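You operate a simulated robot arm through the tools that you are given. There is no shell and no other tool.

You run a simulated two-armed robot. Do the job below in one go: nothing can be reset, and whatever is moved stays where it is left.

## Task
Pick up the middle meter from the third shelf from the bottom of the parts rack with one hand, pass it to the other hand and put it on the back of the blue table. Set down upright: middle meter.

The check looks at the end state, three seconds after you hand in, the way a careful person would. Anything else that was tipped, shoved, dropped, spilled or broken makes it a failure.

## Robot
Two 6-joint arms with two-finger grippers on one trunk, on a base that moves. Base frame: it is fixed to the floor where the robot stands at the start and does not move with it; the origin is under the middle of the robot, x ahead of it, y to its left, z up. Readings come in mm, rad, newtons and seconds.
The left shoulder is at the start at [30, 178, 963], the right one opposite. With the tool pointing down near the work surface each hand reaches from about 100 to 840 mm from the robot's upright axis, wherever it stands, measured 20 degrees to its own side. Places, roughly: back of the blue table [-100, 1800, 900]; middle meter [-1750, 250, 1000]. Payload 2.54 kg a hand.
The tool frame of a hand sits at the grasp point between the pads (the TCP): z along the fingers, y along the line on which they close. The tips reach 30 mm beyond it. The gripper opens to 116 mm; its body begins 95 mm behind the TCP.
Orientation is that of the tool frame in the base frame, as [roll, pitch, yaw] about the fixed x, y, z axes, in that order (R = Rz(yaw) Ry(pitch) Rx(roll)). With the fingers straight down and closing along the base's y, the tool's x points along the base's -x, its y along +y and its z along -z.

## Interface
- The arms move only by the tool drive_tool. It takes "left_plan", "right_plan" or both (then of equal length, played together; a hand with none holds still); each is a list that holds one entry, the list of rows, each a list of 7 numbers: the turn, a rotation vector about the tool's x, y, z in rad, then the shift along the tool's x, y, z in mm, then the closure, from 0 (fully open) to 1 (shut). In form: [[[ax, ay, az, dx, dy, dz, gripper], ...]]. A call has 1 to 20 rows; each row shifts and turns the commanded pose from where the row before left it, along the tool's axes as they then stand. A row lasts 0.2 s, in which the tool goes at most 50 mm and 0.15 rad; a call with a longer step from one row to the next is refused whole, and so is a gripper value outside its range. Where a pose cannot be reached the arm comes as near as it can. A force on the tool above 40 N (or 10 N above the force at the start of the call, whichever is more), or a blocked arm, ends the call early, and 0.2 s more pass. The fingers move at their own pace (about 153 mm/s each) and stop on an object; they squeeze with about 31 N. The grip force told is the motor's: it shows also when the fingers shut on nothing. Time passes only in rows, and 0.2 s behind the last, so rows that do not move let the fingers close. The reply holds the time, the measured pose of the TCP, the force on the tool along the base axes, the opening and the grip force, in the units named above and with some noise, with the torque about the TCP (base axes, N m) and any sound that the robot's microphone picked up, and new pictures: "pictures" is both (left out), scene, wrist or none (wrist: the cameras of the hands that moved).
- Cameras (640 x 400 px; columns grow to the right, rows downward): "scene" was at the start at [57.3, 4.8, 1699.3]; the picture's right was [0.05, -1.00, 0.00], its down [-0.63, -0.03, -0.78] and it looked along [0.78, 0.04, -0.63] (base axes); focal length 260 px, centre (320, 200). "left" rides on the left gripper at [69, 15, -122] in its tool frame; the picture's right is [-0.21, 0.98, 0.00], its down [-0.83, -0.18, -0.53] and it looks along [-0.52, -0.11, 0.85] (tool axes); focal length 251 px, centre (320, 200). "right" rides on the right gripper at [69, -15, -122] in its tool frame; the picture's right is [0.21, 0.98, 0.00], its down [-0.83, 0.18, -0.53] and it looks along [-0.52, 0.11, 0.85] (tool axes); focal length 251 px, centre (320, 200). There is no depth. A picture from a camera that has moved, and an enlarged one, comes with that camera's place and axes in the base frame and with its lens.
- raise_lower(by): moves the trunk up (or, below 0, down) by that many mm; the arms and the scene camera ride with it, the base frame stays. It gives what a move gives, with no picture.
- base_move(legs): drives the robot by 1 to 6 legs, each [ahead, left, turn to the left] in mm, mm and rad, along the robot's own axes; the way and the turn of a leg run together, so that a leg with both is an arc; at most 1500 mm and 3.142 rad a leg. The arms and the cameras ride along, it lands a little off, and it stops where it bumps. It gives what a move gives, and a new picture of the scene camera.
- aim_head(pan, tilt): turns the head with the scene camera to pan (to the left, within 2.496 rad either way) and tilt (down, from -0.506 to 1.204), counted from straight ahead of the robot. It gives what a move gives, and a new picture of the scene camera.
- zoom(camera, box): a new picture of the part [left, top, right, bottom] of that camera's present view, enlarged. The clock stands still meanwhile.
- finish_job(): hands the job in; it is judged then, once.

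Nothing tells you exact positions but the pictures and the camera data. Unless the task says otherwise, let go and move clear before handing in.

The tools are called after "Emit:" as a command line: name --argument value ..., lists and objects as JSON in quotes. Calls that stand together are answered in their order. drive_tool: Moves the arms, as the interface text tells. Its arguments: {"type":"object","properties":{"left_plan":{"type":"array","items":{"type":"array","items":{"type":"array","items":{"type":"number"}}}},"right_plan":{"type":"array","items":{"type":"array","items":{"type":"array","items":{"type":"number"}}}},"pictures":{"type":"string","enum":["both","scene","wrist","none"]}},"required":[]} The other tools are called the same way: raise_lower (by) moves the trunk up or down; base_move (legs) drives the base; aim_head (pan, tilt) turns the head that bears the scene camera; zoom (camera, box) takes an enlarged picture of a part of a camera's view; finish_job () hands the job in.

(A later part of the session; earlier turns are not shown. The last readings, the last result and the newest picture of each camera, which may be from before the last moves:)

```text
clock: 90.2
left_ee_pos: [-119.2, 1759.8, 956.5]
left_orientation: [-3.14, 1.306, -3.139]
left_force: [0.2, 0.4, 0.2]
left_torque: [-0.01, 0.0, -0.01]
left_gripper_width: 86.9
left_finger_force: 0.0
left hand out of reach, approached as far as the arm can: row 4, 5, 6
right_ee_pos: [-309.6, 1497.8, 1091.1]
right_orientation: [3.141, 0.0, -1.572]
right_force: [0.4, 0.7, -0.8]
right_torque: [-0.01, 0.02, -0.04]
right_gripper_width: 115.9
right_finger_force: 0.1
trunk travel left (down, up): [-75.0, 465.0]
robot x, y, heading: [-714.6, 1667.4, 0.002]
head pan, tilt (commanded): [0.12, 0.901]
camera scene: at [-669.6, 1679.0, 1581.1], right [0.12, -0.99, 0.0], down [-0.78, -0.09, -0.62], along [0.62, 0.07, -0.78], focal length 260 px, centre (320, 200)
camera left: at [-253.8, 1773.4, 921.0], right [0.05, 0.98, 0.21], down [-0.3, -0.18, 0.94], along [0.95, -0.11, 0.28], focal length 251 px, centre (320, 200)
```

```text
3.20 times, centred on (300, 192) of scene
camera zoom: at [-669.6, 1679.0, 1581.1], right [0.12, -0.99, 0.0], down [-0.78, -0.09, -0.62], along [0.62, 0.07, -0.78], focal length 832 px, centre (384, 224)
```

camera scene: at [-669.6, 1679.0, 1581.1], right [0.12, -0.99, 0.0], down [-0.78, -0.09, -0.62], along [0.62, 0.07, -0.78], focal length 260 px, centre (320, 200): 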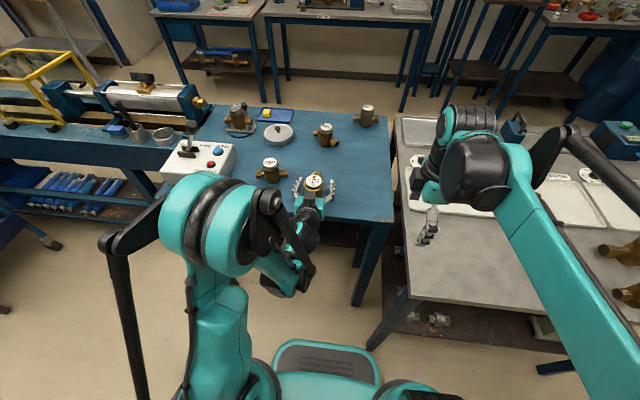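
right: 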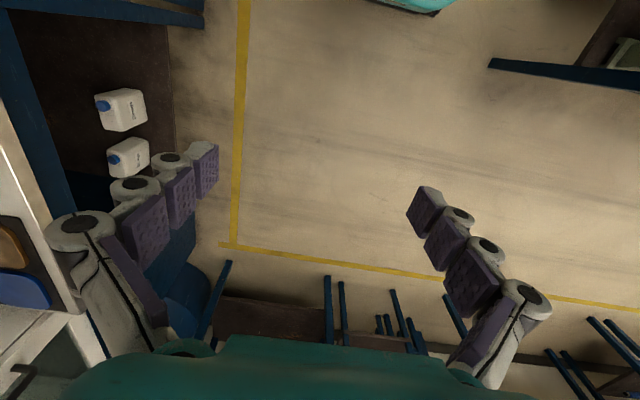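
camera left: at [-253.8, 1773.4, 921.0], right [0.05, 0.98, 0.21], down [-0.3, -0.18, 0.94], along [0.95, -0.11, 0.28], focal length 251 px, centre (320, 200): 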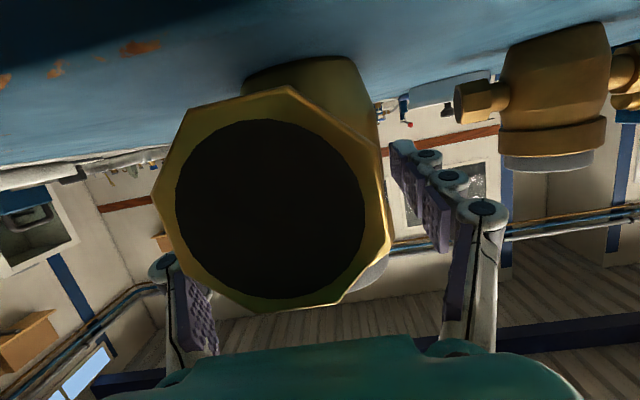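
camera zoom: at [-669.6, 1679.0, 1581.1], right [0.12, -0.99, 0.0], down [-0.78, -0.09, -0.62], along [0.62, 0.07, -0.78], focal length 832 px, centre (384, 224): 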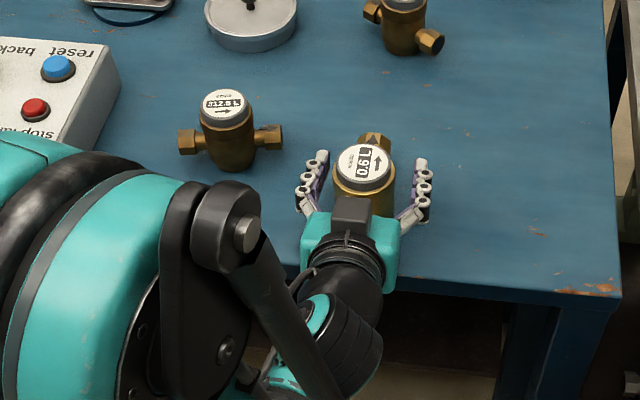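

The wrist can't get low enough this close in. I'll back the base off 100 mm with the open hand clearing the meter, then raise the arm and lower the trunk again for a better reach.

Emit:
base_move --legs '[[-100, 0, 0]]'

Emit:
drive_tool --left_plan '[[[0, 0, 0, -17.4, 0, -4.7, 0.25], [0, 0, 0, -17.4, 0, -4.7, 0.25], [0, 0, 0, -17.4, 0, -4.7, 0.25], [0, 0, 0, -17.4, 0, -4.7, 0.25], [0, 0, 0, 0, 0, 0, 0.25]]]' --pictures "both"

```text
clock: 91.3
left_ee_pos: [-221.6, 1759.5, 958.6]
left_orientation: [-3.14, 1.31, -3.14]
left_force: [-0.2, 0.1, 1.1]
left_torque: [-0.01, 0.0, -0.01]
left_gripper_width: 86.9
left_finger_force: 0.0
right_ee_pos: [-412.2, 1497.8, 1092.9]
right_orientation: [-3.14, 0.0, -1.571]
right_force: [-0.4, 0.0, 1.0]
right_torque: [-0.03, -0.08, -0.03]
right_gripper_width: 115.9
right_finger_force: 0.0
trunk travel left (down, up): [-75.0, 465.0]
robot x, y, heading: [-818.1, 1669.7, -0.002]
head pan, tilt (commanded): [0.12, 0.901]
camera scene: at [-773.2, 1678.9, 1581.2], right [0.12, -0.99, 0.0], down [-0.78, -0.09, -0.62], along [0.62, 0.07, -0.78], focal length 260 px, centre (320, 200)
```

scene: 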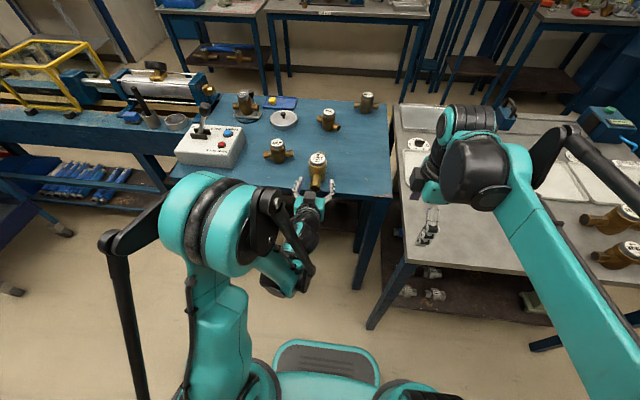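

```text
clock: 92.5
left_ee_pos: [-218.6, 1760.8, 1029.0]
left_orientation: [-3.14, 1.307, -3.139]
left_force: [0.8, 0.0, -0.9]
left_torque: [0.01, 0.0, 0.01]
left_gripper_width: 87.0
left_finger_force: 0.0
right_ee_pos: [-410.9, 1497.3, 1091.5]
right_orientation: [3.141, 0.001, -1.571]
right_force: [-0.6, 0.8, -0.7]
right_torque: [0.02, -0.03, 0.0]
right_gripper_width: 116.0
right_finger_force: 0.0
trunk travel left (down, up): [-75.0, 465.0]
robot x, y, heading: [-816.4, 1672.4, 0.002]
head pan, tilt (commanded): [0.12, 0.901]
camera scene: at [-771.0, 1679.0, 1581.1], right [0.12, -0.99, 0.0], down [-0.78, -0.09, -0.62], along [0.62, 0.07, -0.78], focal length 260 px, centre (320, 200)
camera left: at [-355.0, 1772.8, 992.4], right [0.05, 0.98, 0.21], down [-0.3, -0.18, 0.94], along [0.95, -0.11, 0.28], focal length 251 px, centre (320, 200)
```

scene: 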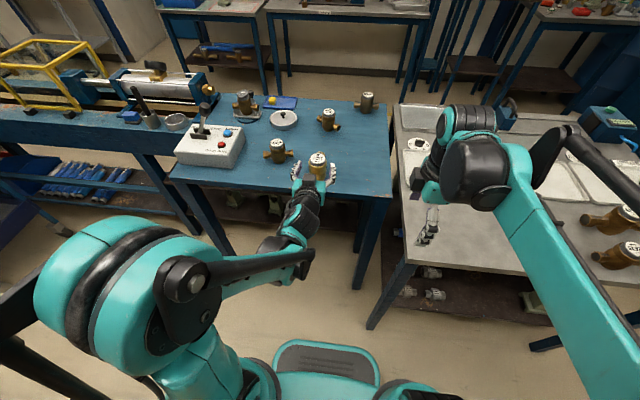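
left: 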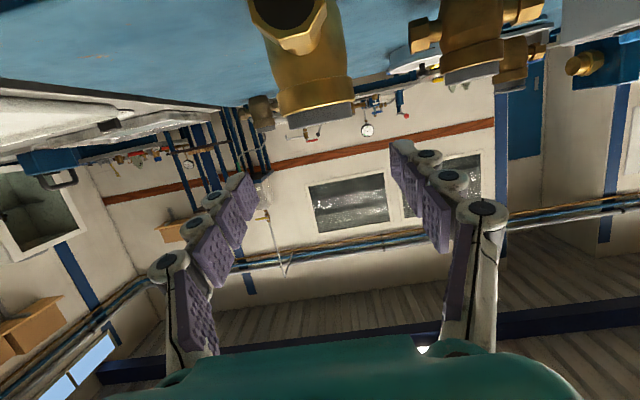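

The meter stands alone and upright. I'll lower the trunk and measure the meter's exact position before re-gripping.

Emit:
raise_lower --by -70

Emit:
zoom --camera "scene" --box '[220, 110, 400, 222]'

Emit:
zoom --camera "left" --box '[0, 0, 640, 400]'

```text
clock: 93.6
left_ee_pos: [-220.6, 1759.6, 958.1]
left_orientation: [-3.14, 1.308, -3.139]
left_force: [0.3, 0.2, 0.3]
left_torque: [-0.03, 0.05, -0.01]
left_gripper_width: 87.0
left_finger_force: 0.0
right_ee_pos: [-410.5, 1498.1, 1022.8]
right_orientation: [3.141, 0.001, -1.572]
right_force: [-0.2, -0.3, -0.6]
right_torque: [-0.02, 0.02, 0.02]
right_gripper_width: 115.9
right_finger_force: 0.0
trunk travel left (down, up): [-5.0, 535.0]
robot x, y, heading: [-817.4, 1669.2, -0.0]
head pan, tilt (commanded): [0.12, 0.901]
```

```text
3.56 times, centred on (310, 166) of scene
camera zoom: at [-771.3, 1679.0, 1511.3], right [0.12, -0.99, 0.0], down [-0.78, -0.09, -0.62], along [0.62, 0.07, -0.78], focal length 924 px, centre (356, 321)
```

zoom: 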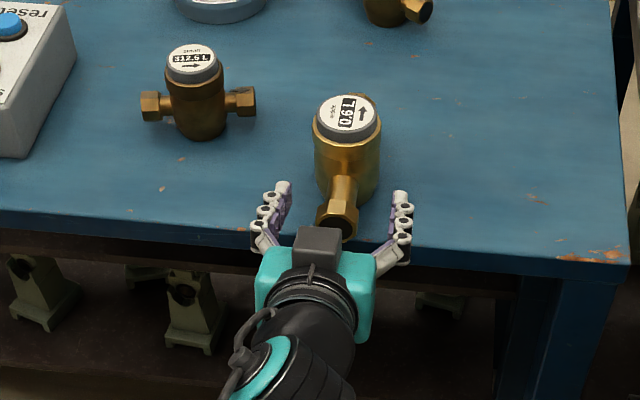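

```text
1.00 times, centred on (320, 200) of left (not enlarged: the box is as wide or as high as the picture)
camera zoom: at [-355.1, 1772.8, 922.5], right [0.05, 0.98, 0.21], down [-0.3, -0.18, 0.94], along [0.95, -0.11, 0.28], focal length 251 px, centre (320, 200)
```

zoom: 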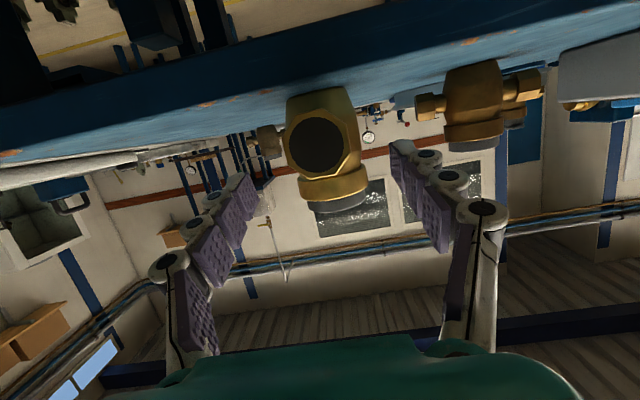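

Refined estimates: the table top is at about z=896, the meter's axis at (-124, 1763), its height about 92 mm, and its pipe half-length about 89 mm. I'll slide the open left hand forward along its flatter axis.

Emit:
drive_tool --left_plan '[[[0, 0, 0, -0.2, 0.8, 16.9, 0.25], [0, 0, 0, -0.2, 0.8, 16.9, 0.25], [0, 0, 0, -0.2, 0.8, 16.9, 0.25], [0, 0, 0, -0.2, 0.6, 16.9, 0.25], [0, 0, 0, -0.1, 0.4, 16.7, 0.25], [0, 0, 0, 0, 0, 0, 0.25]]]' --pictures "both"

Emit:
zoom --camera "scene" --box '[220, 110, 400, 222]'

```text
clock: 95.0
left_ee_pos: [-136.6, 1764.0, 934.0]
left_orientation: [-3.137, 1.307, -3.139]
left_force: [0.1, -1.1, -0.2]
left_torque: [-0.02, -0.01, -0.05]
left_gripper_width: 86.9
left_finger_force: 0.1
right_ee_pos: [-410.7, 1497.3, 1021.6]
right_orientation: [3.142, -0.001, -1.57]
right_force: [0.1, 0.0, -0.3]
right_torque: [0.03, -0.02, -0.03]
right_gripper_width: 116.0
right_finger_force: 0.1
trunk travel left (down, up): [-5.0, 535.0]
robot x, y, heading: [-818.4, 1667.6, -0.006]
head pan, tilt (commanded): [0.12, 0.901]
camera scene: at [-771.2, 1679.0, 1511.2], right [0.12, -0.99, 0.0], down [-0.78, -0.09, -0.62], along [0.62, 0.07, -0.78], focal length 260 px, centre (320, 200)
camera left: at [-271.8, 1775.8, 898.9], right [0.05, 0.98, 0.21], down [-0.3, -0.18, 0.94], along [0.95, -0.11, 0.28], focal length 251 px, centre (320, 200)
```

scene: 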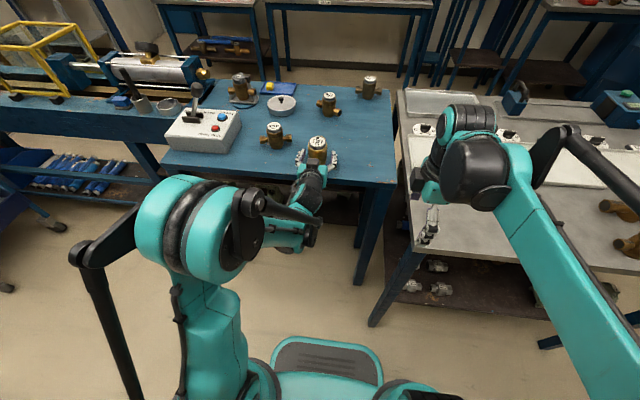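
left: 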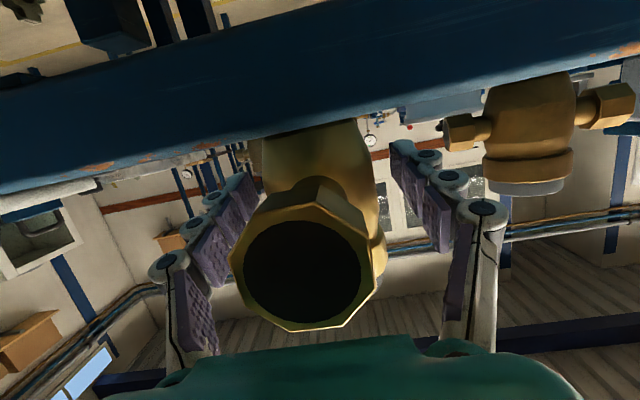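

```text
3.56 times, centred on (310, 166) of scene
camera zoom: at [-771.2, 1679.0, 1511.2], right [0.12, -0.99, 0.0], down [-0.78, -0.09, -0.62], along [0.62, 0.07, -0.78], focal length 924 px, centre (356, 321)
```

zoom: 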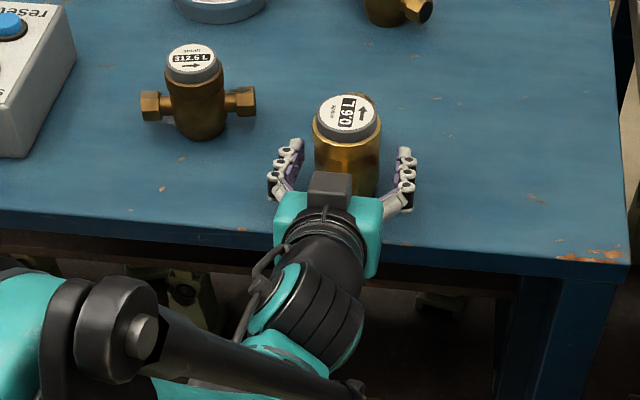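

The fingers are evenly around the body and the flange is clear of the palm. Re-gripping with the left hand.

Emit:
drive_tool --left_plan '[[[0, 0, 0, 0, 0, 0, 0.35], [0, 0, 0, 0, 0, 0, 0.42], [0, 0, 0, 0, 0, 0, 0.5], [0, 0, 0, 0, 0, 0, 1], [0, 0, 0, 0, 0, 0, 1], [0, 0, 0, 0, 0, 0, 1]]]' --pictures "both"

Emit:
zoom --camera "scene" --box '[220, 110, 400, 222]'

```text
clock: 96.4
left_ee_pos: [-136.8, 1762.5, 934.1]
left_orientation: [-3.14, 1.308, -3.139]
left_force: [-0.4, 2.5, -0.1]
left_torque: [0.09, 0.13, -0.09]
left_gripper_width: 57.5
left_finger_force: 31.1
right_ee_pos: [-412.2, 1497.3, 1020.7]
right_orientation: [3.142, -0.001, -1.571]
right_force: [0.7, 0.0, -0.7]
right_torque: [-0.02, 0.01, 0.03]
right_gripper_width: 115.9
right_finger_force: 0.1
trunk travel left (down, up): [-5.0, 535.0]
robot x, y, heading: [-819.9, 1670.2, 0.004]
head pan, tilt (commanded): [0.12, 0.901]
camera scene: at [-771.2, 1679.3, 1511.1], right [0.12, -0.99, 0.0], down [-0.78, -0.09, -0.62], along [0.62, 0.07, -0.78], focal length 260 px, centre (320, 200)
camera left: at [-272.0, 1776.1, 898.9], right [0.05, 0.98, 0.21], down [-0.3, -0.18, 0.94], along [0.95, -0.11, 0.28], focal length 251 px, centre (320, 200)
```

scene: 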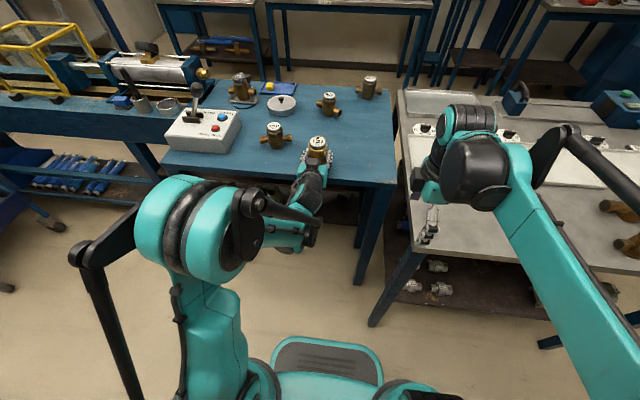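
left: 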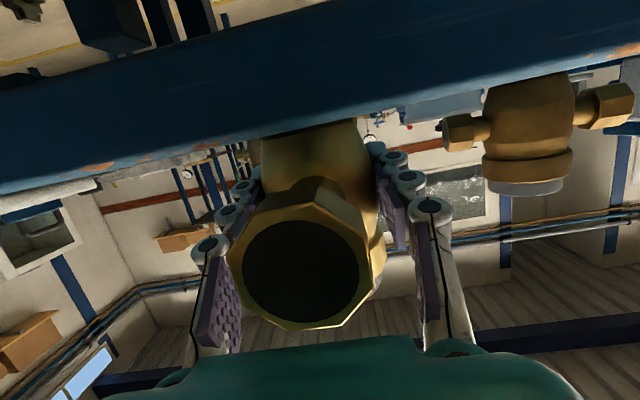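

```text
3.56 times, centred on (310, 166) of scene
camera zoom: at [-771.2, 1679.3, 1511.1], right [0.12, -0.99, 0.0], down [-0.78, -0.09, -0.62], along [0.62, 0.07, -0.78], focal length 924 px, centre (356, 321)
```

zoom: 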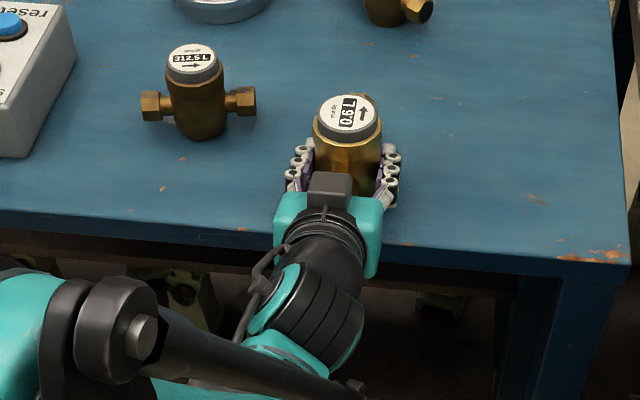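

The re-grip is solid at 57.5 mm. I'll lift the meter and bring it in closer to my centre so the right arm can reach over it.

Emit:
drive_tool --left_plan '[[[0, 0, 0, -7, 0, -2, 1], [0, 0, 0, -14.5, 0, -3.9, 1], [0, 0, 0, -14.5, 0, -3.9, 1], [0, 0, 0, -14.5, 0, -3.9, 1], [0, 0, 0, -14.5, 0, -3.9, 1], [0, 0, 0, -14.5, 0, -3.9, 1], [0, 0, 0, -7, 0, -2, 1], [0, 0, 0, 0, 0, 0, 1]]]' --pictures "wrist"

Emit:
drive_tool --left_plan '[[[0, 0, 0, 2.6, -3, -9.65, 1], [0, 0, 0, 5.2, -6, -19.3, 1], [0, 0, 0, 5.2, -6, -19.3, 1], [0, 0, 0, 5.2, -6, -19.3, 1], [0, 0, 0, 5.2, -6, -19.3, 1], [0, 0, 0, 5.2, -6, -19.3, 1], [0, 0, 0, 5.2, -6, -19.3, 1], [0, 0, 0, 5.2, -6, -19.3, 1], [0, 0, 0, 5.2, -6, -19.3, 1], [0, 0, 0, 2.6, -3, -9.65, 1], [0, 0, 0, 0, 0, 0, 1]]]' --pictures "both"

```text
clock: 98.2
left_ee_pos: [-140.3, 1762.6, 1026.1]
left_orientation: [-3.14, 1.306, -3.141]
left_force: [0.0, -0.1, -7.6]
left_torque: [-0.02, 0.02, 0.03]
left_gripper_width: 57.7
left_finger_force: 30.9
right_ee_pos: [-411.3, 1498.9, 1020.8]
right_orientation: [3.141, 0.001, -1.572]
right_force: [-0.6, 0.1, 0.6]
right_torque: [0.0, 0.0, 0.0]
right_gripper_width: 116.1
right_finger_force: 0.1
trunk travel left (down, up): [-5.0, 535.0]
robot x, y, heading: [-821.3, 1674.9, -0.001]
head pan, tilt (commanded): [0.12, 0.901]
camera left: at [-274.6, 1775.7, 989.7], right [0.05, 0.98, 0.21], down [-0.3, -0.18, 0.94], along [0.95, -0.11, 0.28], focal length 251 px, centre (320, 200)
```

left: 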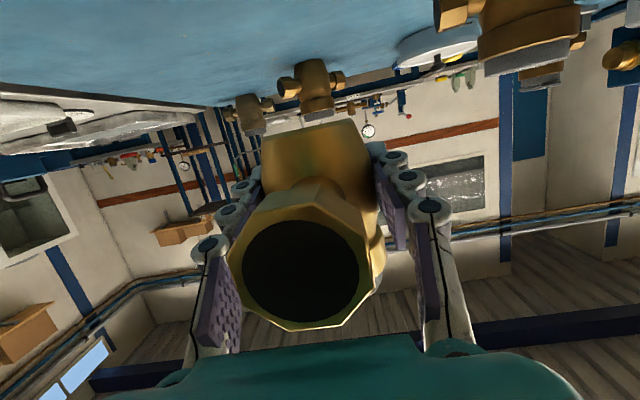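

```text
clock: 100.6
left_ee_pos: [-316.0, 1708.5, 1024.7]
left_orientation: [-3.141, 1.308, -3.136]
left_force: [0.6, 0.7, -6.6]
left_torque: [0.0, 0.03, 0.05]
left_gripper_width: 57.7
left_finger_force: 30.7
right_ee_pos: [-411.5, 1497.2, 1020.7]
right_orientation: [3.142, 0.001, -1.572]
right_force: [0.1, 0.4, 0.5]
right_torque: [0.0, 0.02, -0.01]
right_gripper_width: 116.1
right_finger_force: 0.1
trunk travel left (down, up): [-5.0, 535.0]
robot x, y, heading: [-820.4, 1668.8, -0.001]
head pan, tilt (commanded): [0.12, 0.901]
camera scene: at [-770.6, 1679.0, 1511.1], right [0.12, -0.99, 0.0], down [-0.78, -0.09, -0.62], along [0.62, 0.07, -0.78], focal length 260 px, centre (320, 200)
camera left: at [-452.0, 1720.6, 989.2], right [0.06, 0.98, 0.21], down [-0.3, -0.18, 0.94], along [0.95, -0.11, 0.28], focal length 251 px, centre (320, 200)
```

scene: 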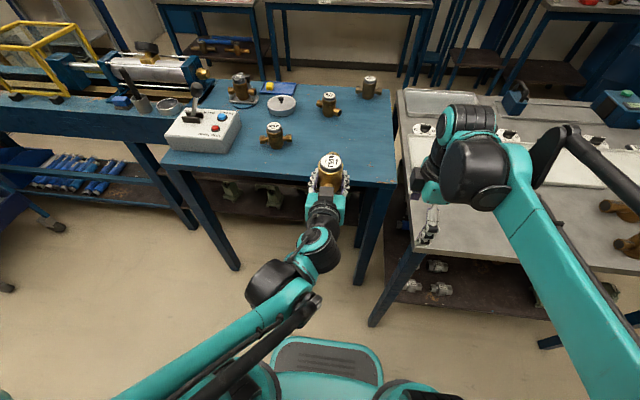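
left: 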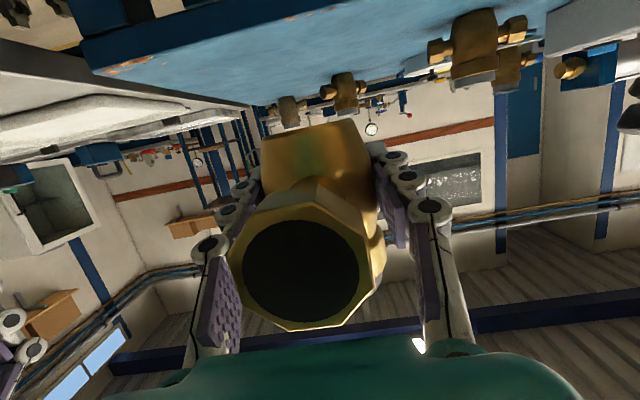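

The meter is secure in front of me. I'll lower the left hand slightly and raise the right hand above the handover height.

Emit:
drive_tool --left_plan '[[[0, 0, 0, 9.66, 0, 2.6, 1], [0, 0, 0, 9.66, 0, 2.6, 1], [0, 0, 0, 9.66, 0, 2.6, 1], [0, 0, 0, 9.66, 0, 2.6, 1], [0, 0, 0, 9.66, 0, 2.6, 1], [0, 0, 0, 0, 0, 0, 1]]]' --right_plan '[[[0, 0, 0, 0, 0, -30, 0], [0, 0, 0, 0, 0, -30, 0], [0, 0, 0, 0, 0, -30, 0], [0, 0, 0, 0, 0, -30, 0], [0, 0, 0, 0, 0, -30, 0], [0, 0, 0, 0, 0, -20, 0]]]' --pictures "both"

```text
clock: 102.0
left_ee_pos: [-316.9, 1709.9, 975.0]
left_orientation: [-3.139, 1.307, -3.139]
left_force: [0.3, -0.1, -6.5]
left_torque: [-0.02, 0.01, 0.01]
left_gripper_width: 57.4
left_finger_force: 30.9
right_ee_pos: [-411.3, 1498.5, 1190.0]
right_orientation: [-3.141, -0.001, -1.572]
right_force: [0.0, -0.4, -0.4]
right_torque: [0.03, -0.01, 0.0]
right_gripper_width: 116.3
right_finger_force: 0.0
trunk travel left (down, up): [-5.0, 535.0]
robot x, y, heading: [-812.3, 1667.0, -0.002]
head pan, tilt (commanded): [0.12, 0.901]
camera scene: at [-770.7, 1679.1, 1511.1], right [0.12, -0.99, 0.0], down [-0.78, -0.09, -0.62], along [0.62, 0.07, -0.78], focal length 260 px, centre (320, 200)
camera right: at [-395.9, 1429.3, 1310.9], right [-0.98, -0.21, 0.0], down [-0.18, 0.83, 0.53], along [-0.11, 0.52, -0.85], focal length 251 px, centre (320, 200)
camera left: at [-452.6, 1722.2, 939.0], right [0.05, 0.98, 0.21], down [-0.3, -0.18, 0.94], along [0.95, -0.11, 0.28], focal length 251 px, centre (320, 200)
```

scene: 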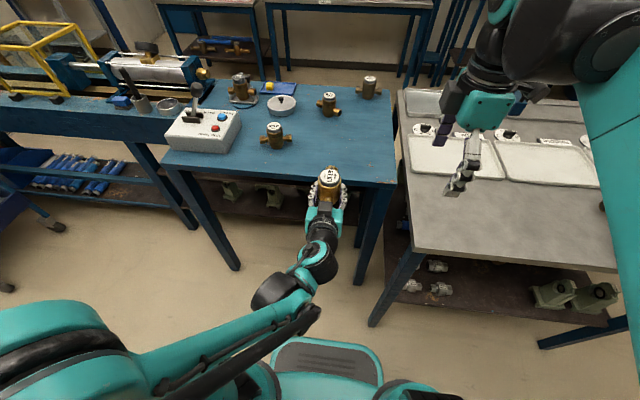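
right: 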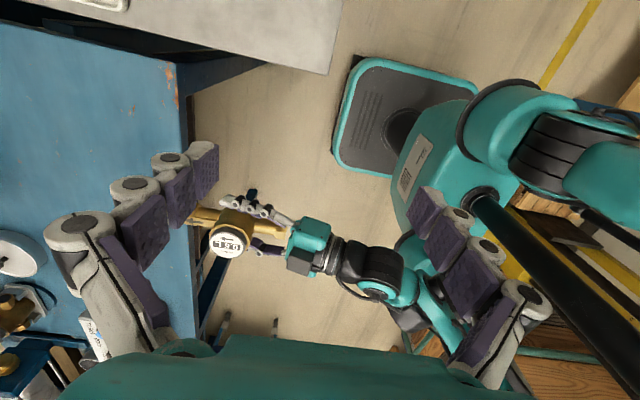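
left: 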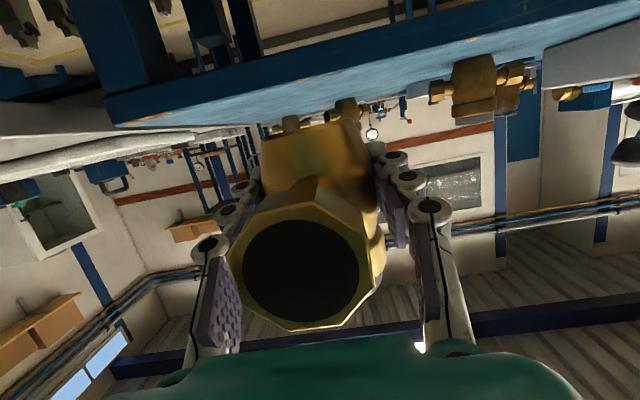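

Both hands are set up. I'll move the right hand over the meter at a safe height and check alignment with its camera.

Emit:
drive_tool --right_plan '[[[0, 0, 0, -26.4, -13.4, 0, 0], [0, 0, 0, -26.4, -13.4, 0, 0], [0, 0, 0, -26.4, -13.4, 0, 0], [0, 0, 0, -26.4, -13.4, 0, 0], [0, 0, 0, -26.4, -13.4, 0, 0], [0, 0, 0, -26.4, -13.4, 0, 0], [0, 0, 0, -26.4, -13.4, 0, 0.15], [0, 0, 0, -26.4, -13.4, 0, 0.25], [0, 0, 0, 0, 0, 0, 0.25]]]' --pictures "both"

Emit:
zoom --camera "scene" --box '[240, 100, 432, 220]'

```text
clock: 104.0
left_ee_pos: [-317.2, 1710.6, 975.5]
left_orientation: [-3.139, 1.308, -3.139]
left_force: [-0.2, 0.5, -7.3]
left_torque: [0.02, -0.04, 0.02]
left_gripper_width: 57.4
left_finger_force: 30.8
right_ee_pos: [-305.9, 1711.2, 1192.2]
right_orientation: [-3.141, -0.001, -1.571]
right_force: [-0.4, 0.5, -0.2]
right_torque: [0.01, -0.01, -0.03]
right_gripper_width: 86.9
right_finger_force: 0.1
trunk travel left (down, up): [-5.0, 535.0]
robot x, y, heading: [-817.9, 1664.6, 0.001]
head pan, tilt (commanded): [0.12, 0.901]
camera scene: at [-770.9, 1678.7, 1511.1], right [0.12, -0.99, 0.0], down [-0.78, -0.09, -0.62], along [0.62, 0.07, -0.78], focal length 260 px, centre (320, 200)
camera right: at [-290.5, 1640.7, 1313.1], right [-0.98, -0.21, 0.0], down [-0.18, 0.83, 0.53], along [-0.11, 0.52, -0.85], focal length 251 px, centre (320, 200)
```

scene: 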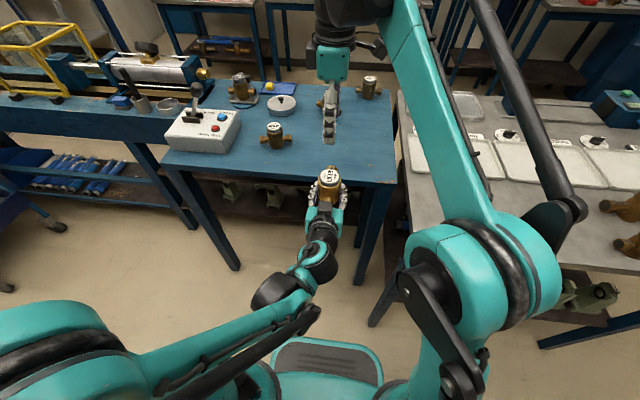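
right: 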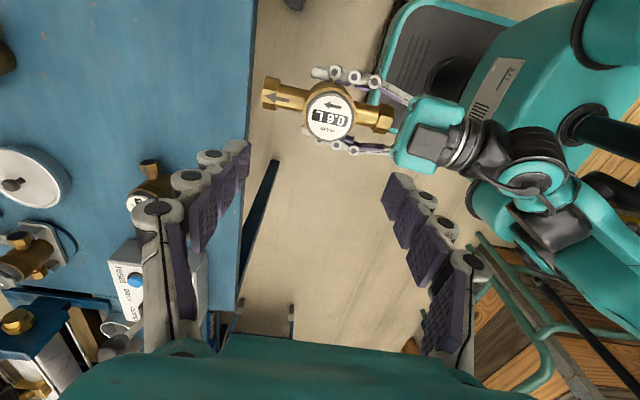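

```text
3.33 times, centred on (336, 160) of scene
camera zoom: at [-770.9, 1678.7, 1511.1], right [0.12, -0.99, 0.0], down [-0.78, -0.09, -0.62], along [0.62, 0.07, -0.78], focal length 867 px, centre (267, 333)
```

zoom: 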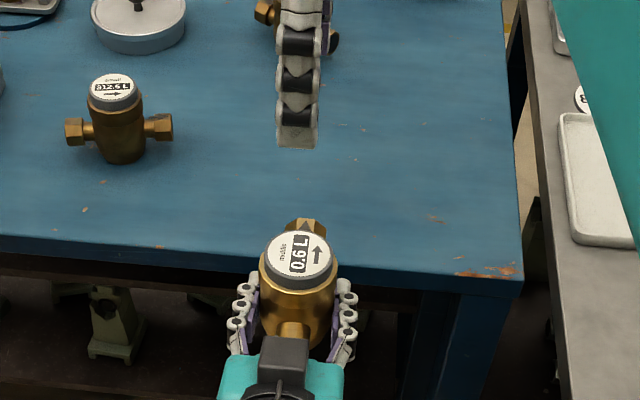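

From both cameras, the meter's axis is near (-313, 1707) with its top at z≈1029. I'll adjust the right hand and lower it to just above the cap.

Emit:
drive_tool --right_plan '[[[0, 0, 0, 0.6, 1.4, 21.4, 0.3], [0, 0, 0, 0.6, 1.4, 21.4, 0.3], [0, 0, 0, 0.6, 1.4, 21.4, 0.3], [0, 0, 0, 0.6, 1.4, 21.4, 0.3], [0, 0, 0, 0.6, 1.4, 19, 0.3], [0, 0, 0, 0, 0, 0, 0.3]]]' --pictures "both"

Emit:
zoom --camera "scene" --box '[260, 110, 388, 190]'

Emit:
zoom --camera "right" --box '[200, 40, 456, 200]'

Emit:
zoom --camera "left" --box '[160, 130, 480, 330]'

```text
clock: 105.4
left_ee_pos: [-316.6, 1708.5, 975.2]
left_orientation: [-3.139, 1.308, -3.14]
left_force: [-0.1, 0.1, -7.0]
left_torque: [-0.01, -0.02, -0.02]
left_gripper_width: 57.4
left_finger_force: 31.1
right_ee_pos: [-311.6, 1706.5, 1087.8]
right_orientation: [-3.141, 0.0, -1.571]
right_force: [-0.5, 0.4, -0.4]
right_torque: [-0.03, 0.01, 0.0]
right_gripper_width: 81.1
right_finger_force: 0.1
trunk travel left (down, up): [-5.0, 535.0]
robot x, y, heading: [-818.4, 1675.0, -0.003]
head pan, tilt (commanded): [0.12, 0.901]
camera scene: at [-770.6, 1679.1, 1511.1], right [0.12, -0.99, 0.0], down [-0.78, -0.09, -0.62], along [0.62, 0.07, -0.78], focal length 260 px, centre (320, 200)
camera right: at [-296.7, 1637.0, 1207.9], right [-0.98, -0.21, 0.0], down [-0.18, 0.83, 0.53], along [-0.11, 0.52, -0.85], focal length 251 px, centre (320, 200)
```

scene: 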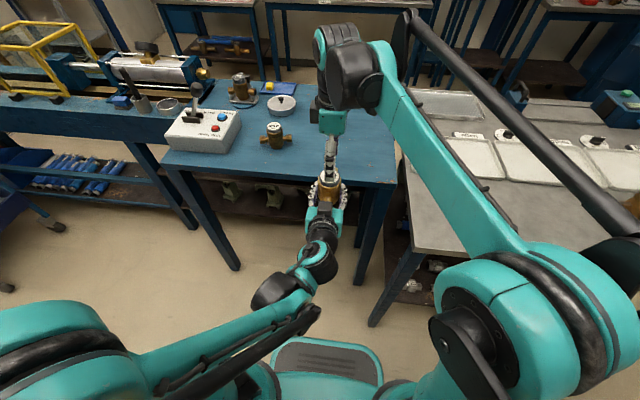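
right: 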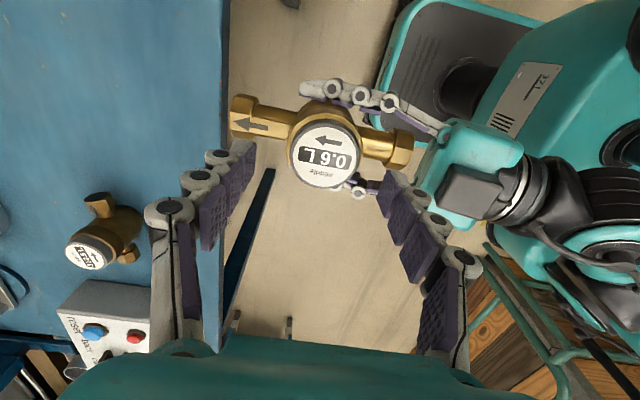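

```text
5.00 times, centred on (324, 150) of scene
camera zoom: at [-770.6, 1679.1, 1511.1], right [0.12, -0.99, 0.0], down [-0.78, -0.09, -0.62], along [0.62, 0.07, -0.78], focal length 1300 px, centre (300, 450)
```

zoom: 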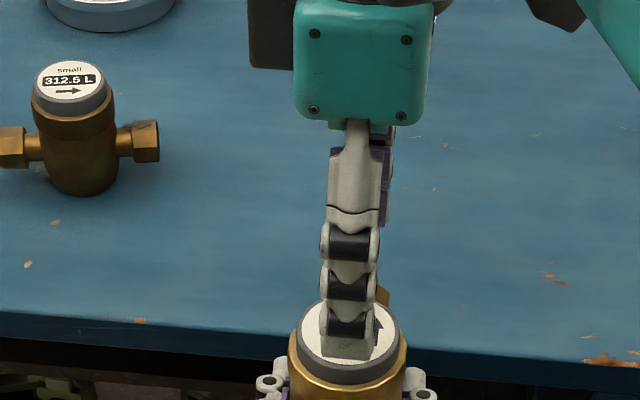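

```text
2.50 times, centred on (328, 120) of right
camera zoom: at [-296.7, 1637.0, 1207.9], right [-0.98, -0.21, 0.0], down [-0.18, 0.83, 0.53], along [-0.11, 0.52, -0.85], focal length 629 px, centre (300, 400)
```

zoom: 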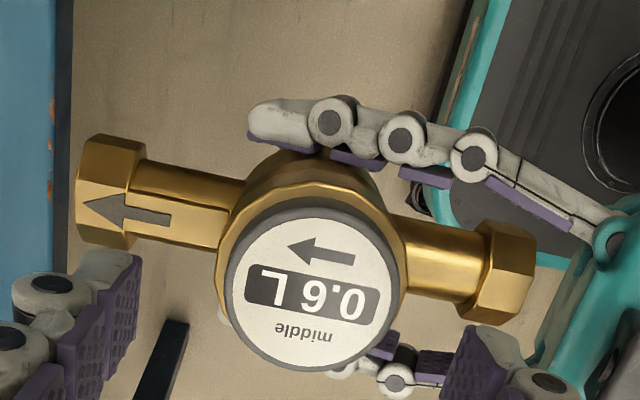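

```text
2.00 times, centred on (320, 230) of left
camera zoom: at [-452.6, 1722.2, 939.0], right [0.05, 0.98, 0.21], down [-0.3, -0.18, 0.94], along [0.95, -0.11, 0.28], focal length 503 px, centre (320, 140)
```

zoom: 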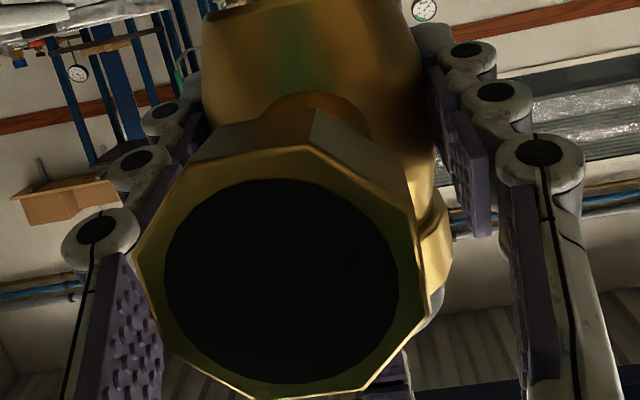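

The right hand is well lined up: the meter's axis is at about (-314, 1705). I'll lower it straight down around the cap with a tiny correction.

Emit:
drive_tool --right_plan '[[[0, 0, 0, 0.5, 1.2, 10, 0.3], [0, 0, 0, 0.5, 1.2, 10, 0.3], [0, 0, 0, 0, 0, 12, 0.3], [0, 0, 0, 0, 0, 12, 0.3], [0, 0, 0, 0, 0, 0, 0.3]]]' --pictures "both"

Emit:
zoom --camera "scene" --box '[260, 110, 388, 190]'

Emit:
zoom --camera "right" --box '[200, 60, 520, 260]'

```text
clock: 106.6
left_ee_pos: [-317.3, 1709.8, 974.4]
left_orientation: [-3.141, 1.306, -3.139]
left_force: [0.0, 0.4, -5.8]
left_torque: [-0.02, -0.02, -0.01]
left_gripper_width: 57.5
left_finger_force: 31.1
right_ee_pos: [-311.7, 1704.6, 1042.2]
right_orientation: [3.139, 0.001, -1.57]
right_force: [-0.5, 0.1, 0.5]
right_torque: [-0.02, -0.02, 0.0]
right_gripper_width: 81.1
right_finger_force: 0.1
trunk travel left (down, up): [-5.0, 535.0]
robot x, y, heading: [-819.9, 1669.0, 0.008]
head pan, tilt (commanded): [0.12, 0.901]
camera scene: at [-770.6, 1679.0, 1511.1], right [0.12, -0.99, 0.0], down [-0.78, -0.09, -0.62], along [0.62, 0.07, -0.78], focal length 260 px, centre (320, 200)
camera right: at [-296.5, 1634.7, 1163.2], right [-0.98, -0.21, 0.0], down [-0.18, 0.83, 0.53], along [-0.11, 0.52, -0.85], focal length 251 px, centre (320, 200)
```

scene: 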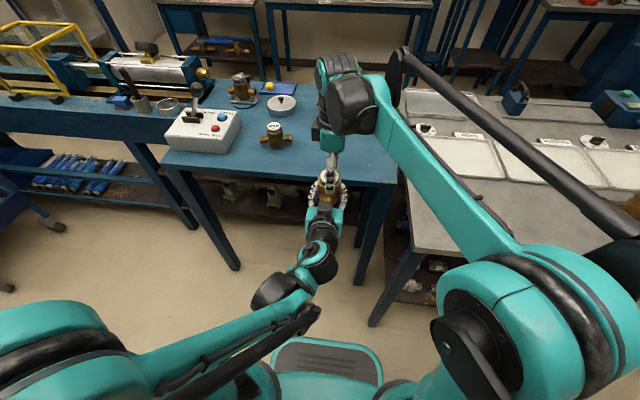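
right: 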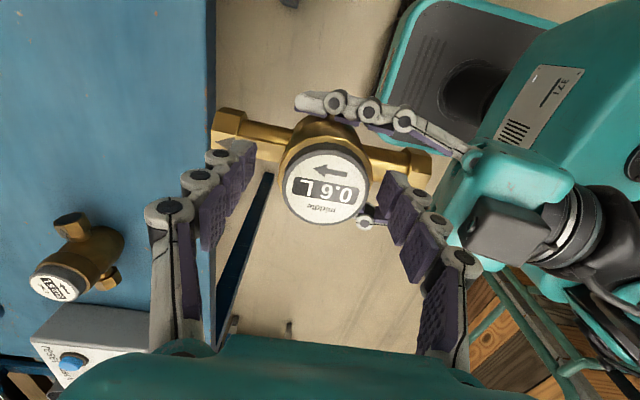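

```text
5.00 times, centred on (324, 150) of scene
camera zoom: at [-770.6, 1679.0, 1511.1], right [0.12, -0.99, 0.0], down [-0.78, -0.09, -0.62], along [0.62, 0.07, -0.78], focal length 1300 px, centre (300, 450)
```

zoom: 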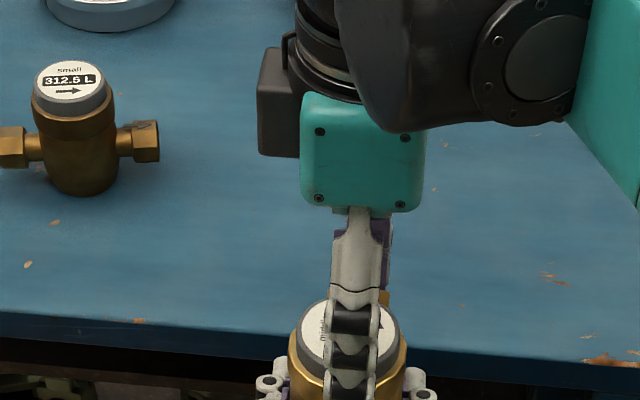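

```text
2.00 times, centred on (360, 160) of right
camera zoom: at [-296.5, 1634.7, 1163.2], right [-0.98, -0.21, 0.0], down [-0.18, 0.83, 0.53], along [-0.11, 0.52, -0.85], focal length 503 px, centre (240, 280)
```

zoom: 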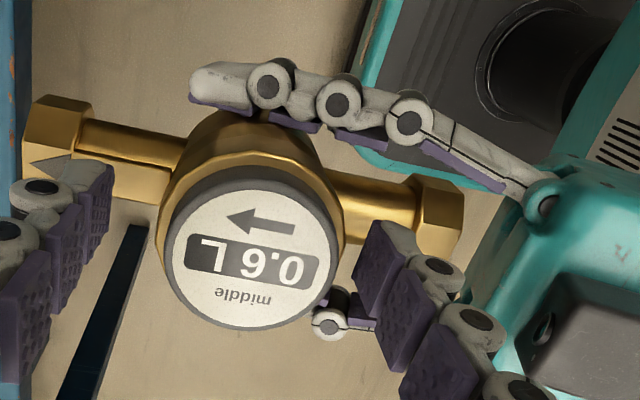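

The meter sits about 4 mm nearer to me than the right hand's centre. I'll shift the hand, narrow the opening slightly, and lower another 16 mm.

Emit:
drive_tool --right_plan '[[[0, 0, 0, -1, 2.3, 0, 0.34], [0, 0, 0, -1, 2.2, 0, 0.38], [0, 0, 0, 0, 0, 8, 0.38], [0, 0, 0, 0, 0, 8, 0.38], [0, 0, 0, 0, 0, 0, 0.38]]]' --pictures "wrist"

Emit:
zoom --camera "right" --box '[200, 100, 520, 300]'

Emit:
zoom --camera "scene" --box '[280, 140, 376, 200]'

```text
clock: 107.8
left_ee_pos: [-316.1, 1708.3, 975.0]
left_orientation: [-3.138, 1.307, -3.137]
left_force: [0.7, 0.7, -6.9]
left_torque: [0.01, -0.02, 0.02]
left_gripper_width: 57.4
left_finger_force: 30.7
right_ee_pos: [-316.9, 1706.8, 1026.9]
right_orientation: [-3.141, 0.0, -1.572]
right_force: [0.7, -0.9, -0.1]
right_torque: [0.0, -0.02, 0.04]
right_gripper_width: 71.8
right_finger_force: 0.1
trunk travel left (down, up): [-5.0, 535.0]
robot x, y, heading: [-821.8, 1669.3, -0.002]
head pan, tilt (commanded): [0.12, 0.901]
camera right: at [-301.4, 1637.2, 1147.2], right [-0.98, -0.21, 0.0], down [-0.18, 0.83, 0.53], along [-0.11, 0.52, -0.85], focal length 251 px, centre (320, 200)
```

right: 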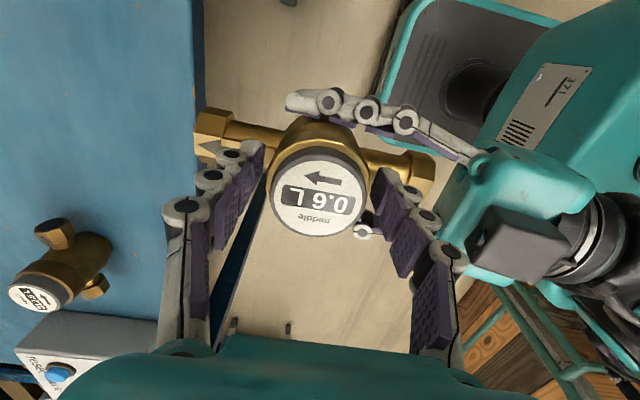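

```text
2.00 times, centred on (360, 200) of right
camera zoom: at [-301.4, 1637.2, 1147.2], right [-0.98, -0.21, 0.0], down [-0.18, 0.83, 0.53], along [-0.11, 0.52, -0.85], focal length 503 px, centre (240, 200)
```

zoom: 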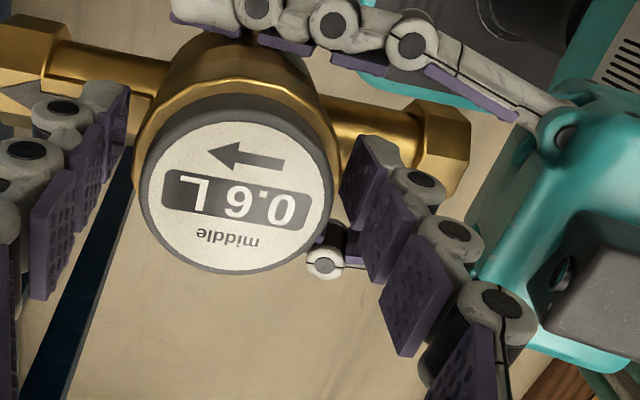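

```text
6.67 times, centred on (328, 170) of scene
camera zoom: at [-770.6, 1679.1, 1511.1], right [0.12, -0.99, 0.0], down [-0.78, -0.09, -0.62], along [0.62, 0.07, -0.78], focal length 1733 px, centre (267, 400)
```

zoom: 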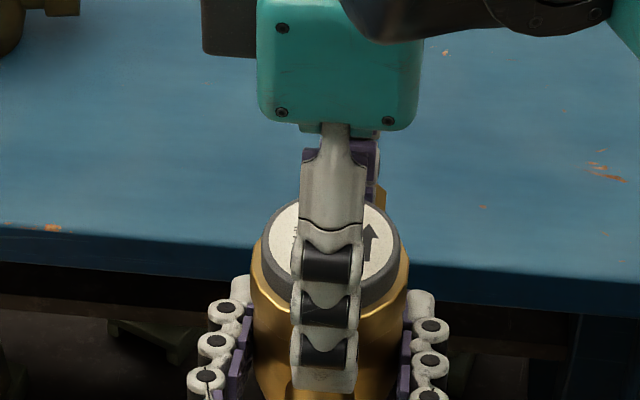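

The right hand is now centred over the cap within a millimetre. Closing it while the left hand still holds.

Emit:
drive_tool --right_plan '[[[0, 0, 0, 0, 0, 0, 0.42], [0, 0, 0, 0, 0, 0, 0.46], [0, 0, 0, 0, 0, 0, 0.5], [0, 0, 0, 0, 0, 0, 0.6], [0, 0, 0, 0, 0, 0, 1], [0, 0, 0, 0, 0, 0, 1], [0, 0, 0, 0, 0, 0, 1]]]' --pictures "wrist"

Emit:
zoom --camera "scene" --box '[280, 140, 376, 200]'

Emit:
zoom --camera "left" --box '[0, 0, 640, 400]'

```text
clock: 109.4
left_ee_pos: [-317.1, 1708.9, 975.1]
left_orientation: [-3.138, 1.308, -3.137]
left_force: [-7.6, -0.4, -11.8]
left_torque: [-0.01, -0.07, 0.03]
left_gripper_width: 57.6
left_finger_force: 31.0
right_ee_pos: [-317.3, 1706.5, 1027.5]
right_orientation: [-3.14, -0.001, -1.572]
right_force: [6.8, 1.9, 5.8]
right_torque: [0.05, -0.26, -0.03]
right_gripper_width: 61.3
right_finger_force: 31.0
trunk travel left (down, up): [-5.0, 535.0]
robot x, y, heading: [-816.3, 1673.4, -0.003]
head pan, tilt (commanded): [0.12, 0.901]
camera right: at [-301.2, 1637.2, 1147.4], right [-0.98, -0.21, 0.0], down [-0.18, 0.83, 0.53], along [-0.11, 0.52, -0.85], focal length 251 px, centre (320, 200)
```

right: 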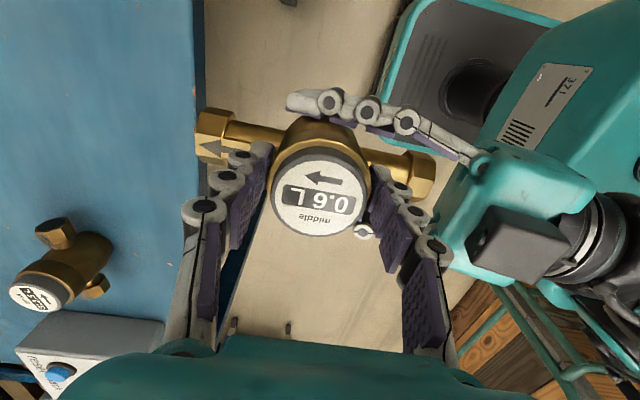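

```text
6.67 times, centred on (328, 170) of scene
camera zoom: at [-770.6, 1679.0, 1511.1], right [0.12, -0.99, 0.0], down [-0.78, -0.09, -0.62], along [0.62, 0.07, -0.78], focal length 1733 px, centre (267, 400)
```

zoom: 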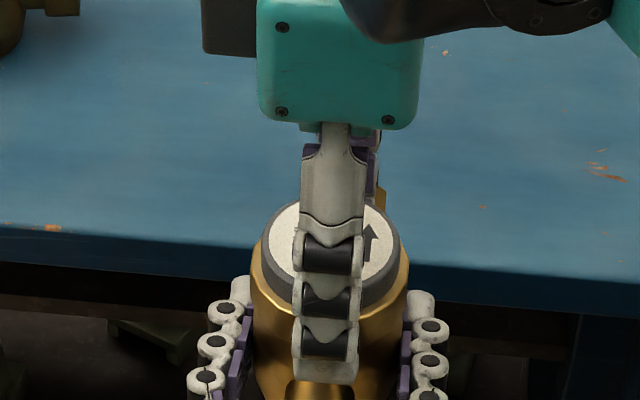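

```text
1.00 times, centred on (320, 200) of left (not enlarged: the box is as wide or as high as the picture)
camera zoom: at [-452.7, 1722.2, 938.9], right [0.05, 0.98, 0.21], down [-0.3, -0.18, 0.94], along [0.95, -0.11, 0.28], focal length 251 px, centre (320, 200)
```

zoom: 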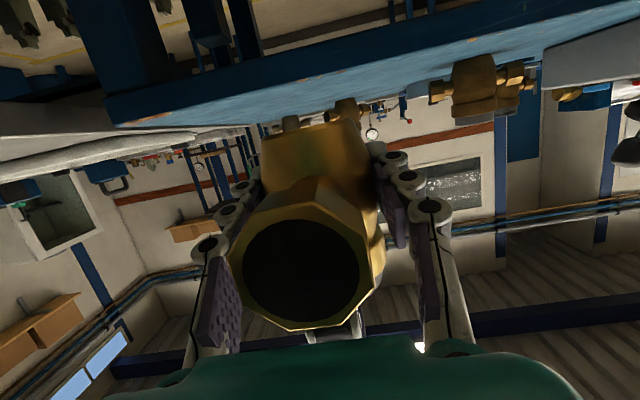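

The right hand has a firm grip at 61 mm. Both hands hold it now, so I'll open the left hand.

Emit:
drive_tool --left_plan '[[[0, 0, 0, 0, 0, 0, 0.48], [0, 0, 0, 0, 0, 0, 0.42], [0, 0, 0, 0, 0, 0, 0.35], [0, 0, 0, 0, 0, 0, 0.25], [0, 0, 0, 0, 0, 0, 0.2], [0, 0, 0, 0, 0, 0, 0.2]]]' --pictures "both"

Emit:
zoom --camera "scene" --box '[280, 140, 376, 200]'

Emit:
zoom --camera "right" --box '[160, 40, 480, 240]'

```text
clock: 110.8
left_ee_pos: [-317.1, 1708.9, 975.4]
left_orientation: [-3.14, 1.308, -3.138]
left_force: [0.3, 0.1, 0.3]
left_torque: [-0.01, 0.0, -0.03]
left_gripper_width: 92.7
left_finger_force: 0.1
right_ee_pos: [-317.0, 1707.0, 1026.6]
right_orientation: [-3.14, 0.0, -1.569]
right_force: [0.4, -0.4, 0.0]
right_torque: [-0.02, -0.01, 0.01]
right_gripper_width: 61.0
right_finger_force: 31.2
trunk travel left (down, up): [-5.0, 535.0]
robot x, y, heading: [-814.0, 1667.2, -0.001]
head pan, tilt (commanded): [0.12, 0.901]
camera scene: at [-770.6, 1679.0, 1511.1], right [0.12, -0.99, 0.0], down [-0.78, -0.09, -0.62], along [0.62, 0.07, -0.78], focal length 260 px, centre (320, 200)
camera left: at [-452.6, 1722.2, 939.0], right [0.05, 0.98, 0.21], down [-0.3, -0.18, 0.94], along [0.95, -0.11, 0.28], focal length 251 px, centre (320, 200)
```

scene: 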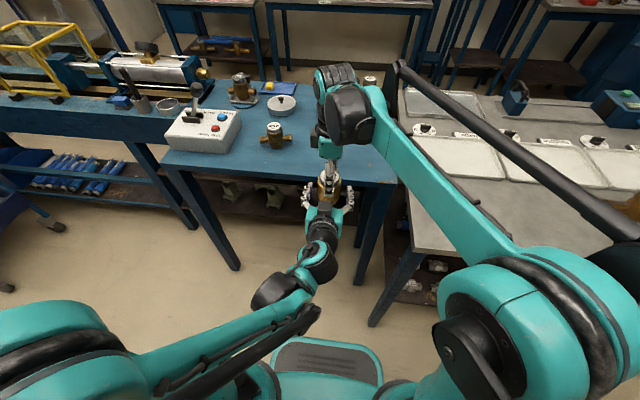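
left: 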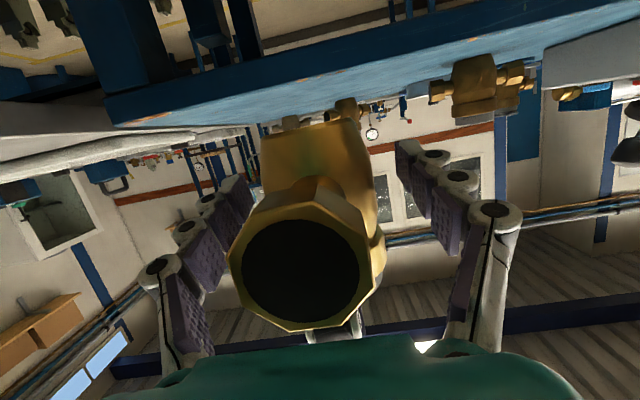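

```text
6.67 times, centred on (328, 170) of scene
camera zoom: at [-770.6, 1679.0, 1511.1], right [0.12, -0.99, 0.0], down [-0.78, -0.09, -0.62], along [0.62, 0.07, -0.78], focal length 1733 px, centre (267, 400)
```

zoom: 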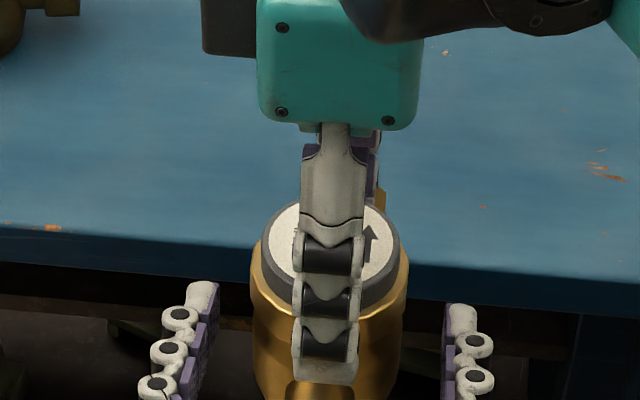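

```text
2.00 times, centred on (320, 140) of right
camera zoom: at [-301.4, 1637.2, 1147.3], right [-0.98, -0.21, 0.0], down [-0.18, 0.83, 0.53], along [-0.11, 0.52, -0.85], focal length 503 px, centre (320, 320)
```

zoom: 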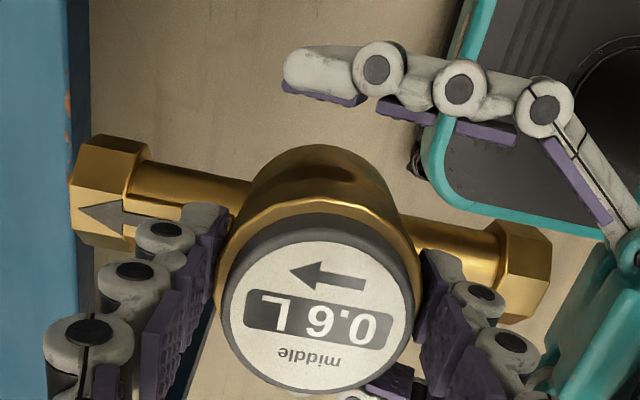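

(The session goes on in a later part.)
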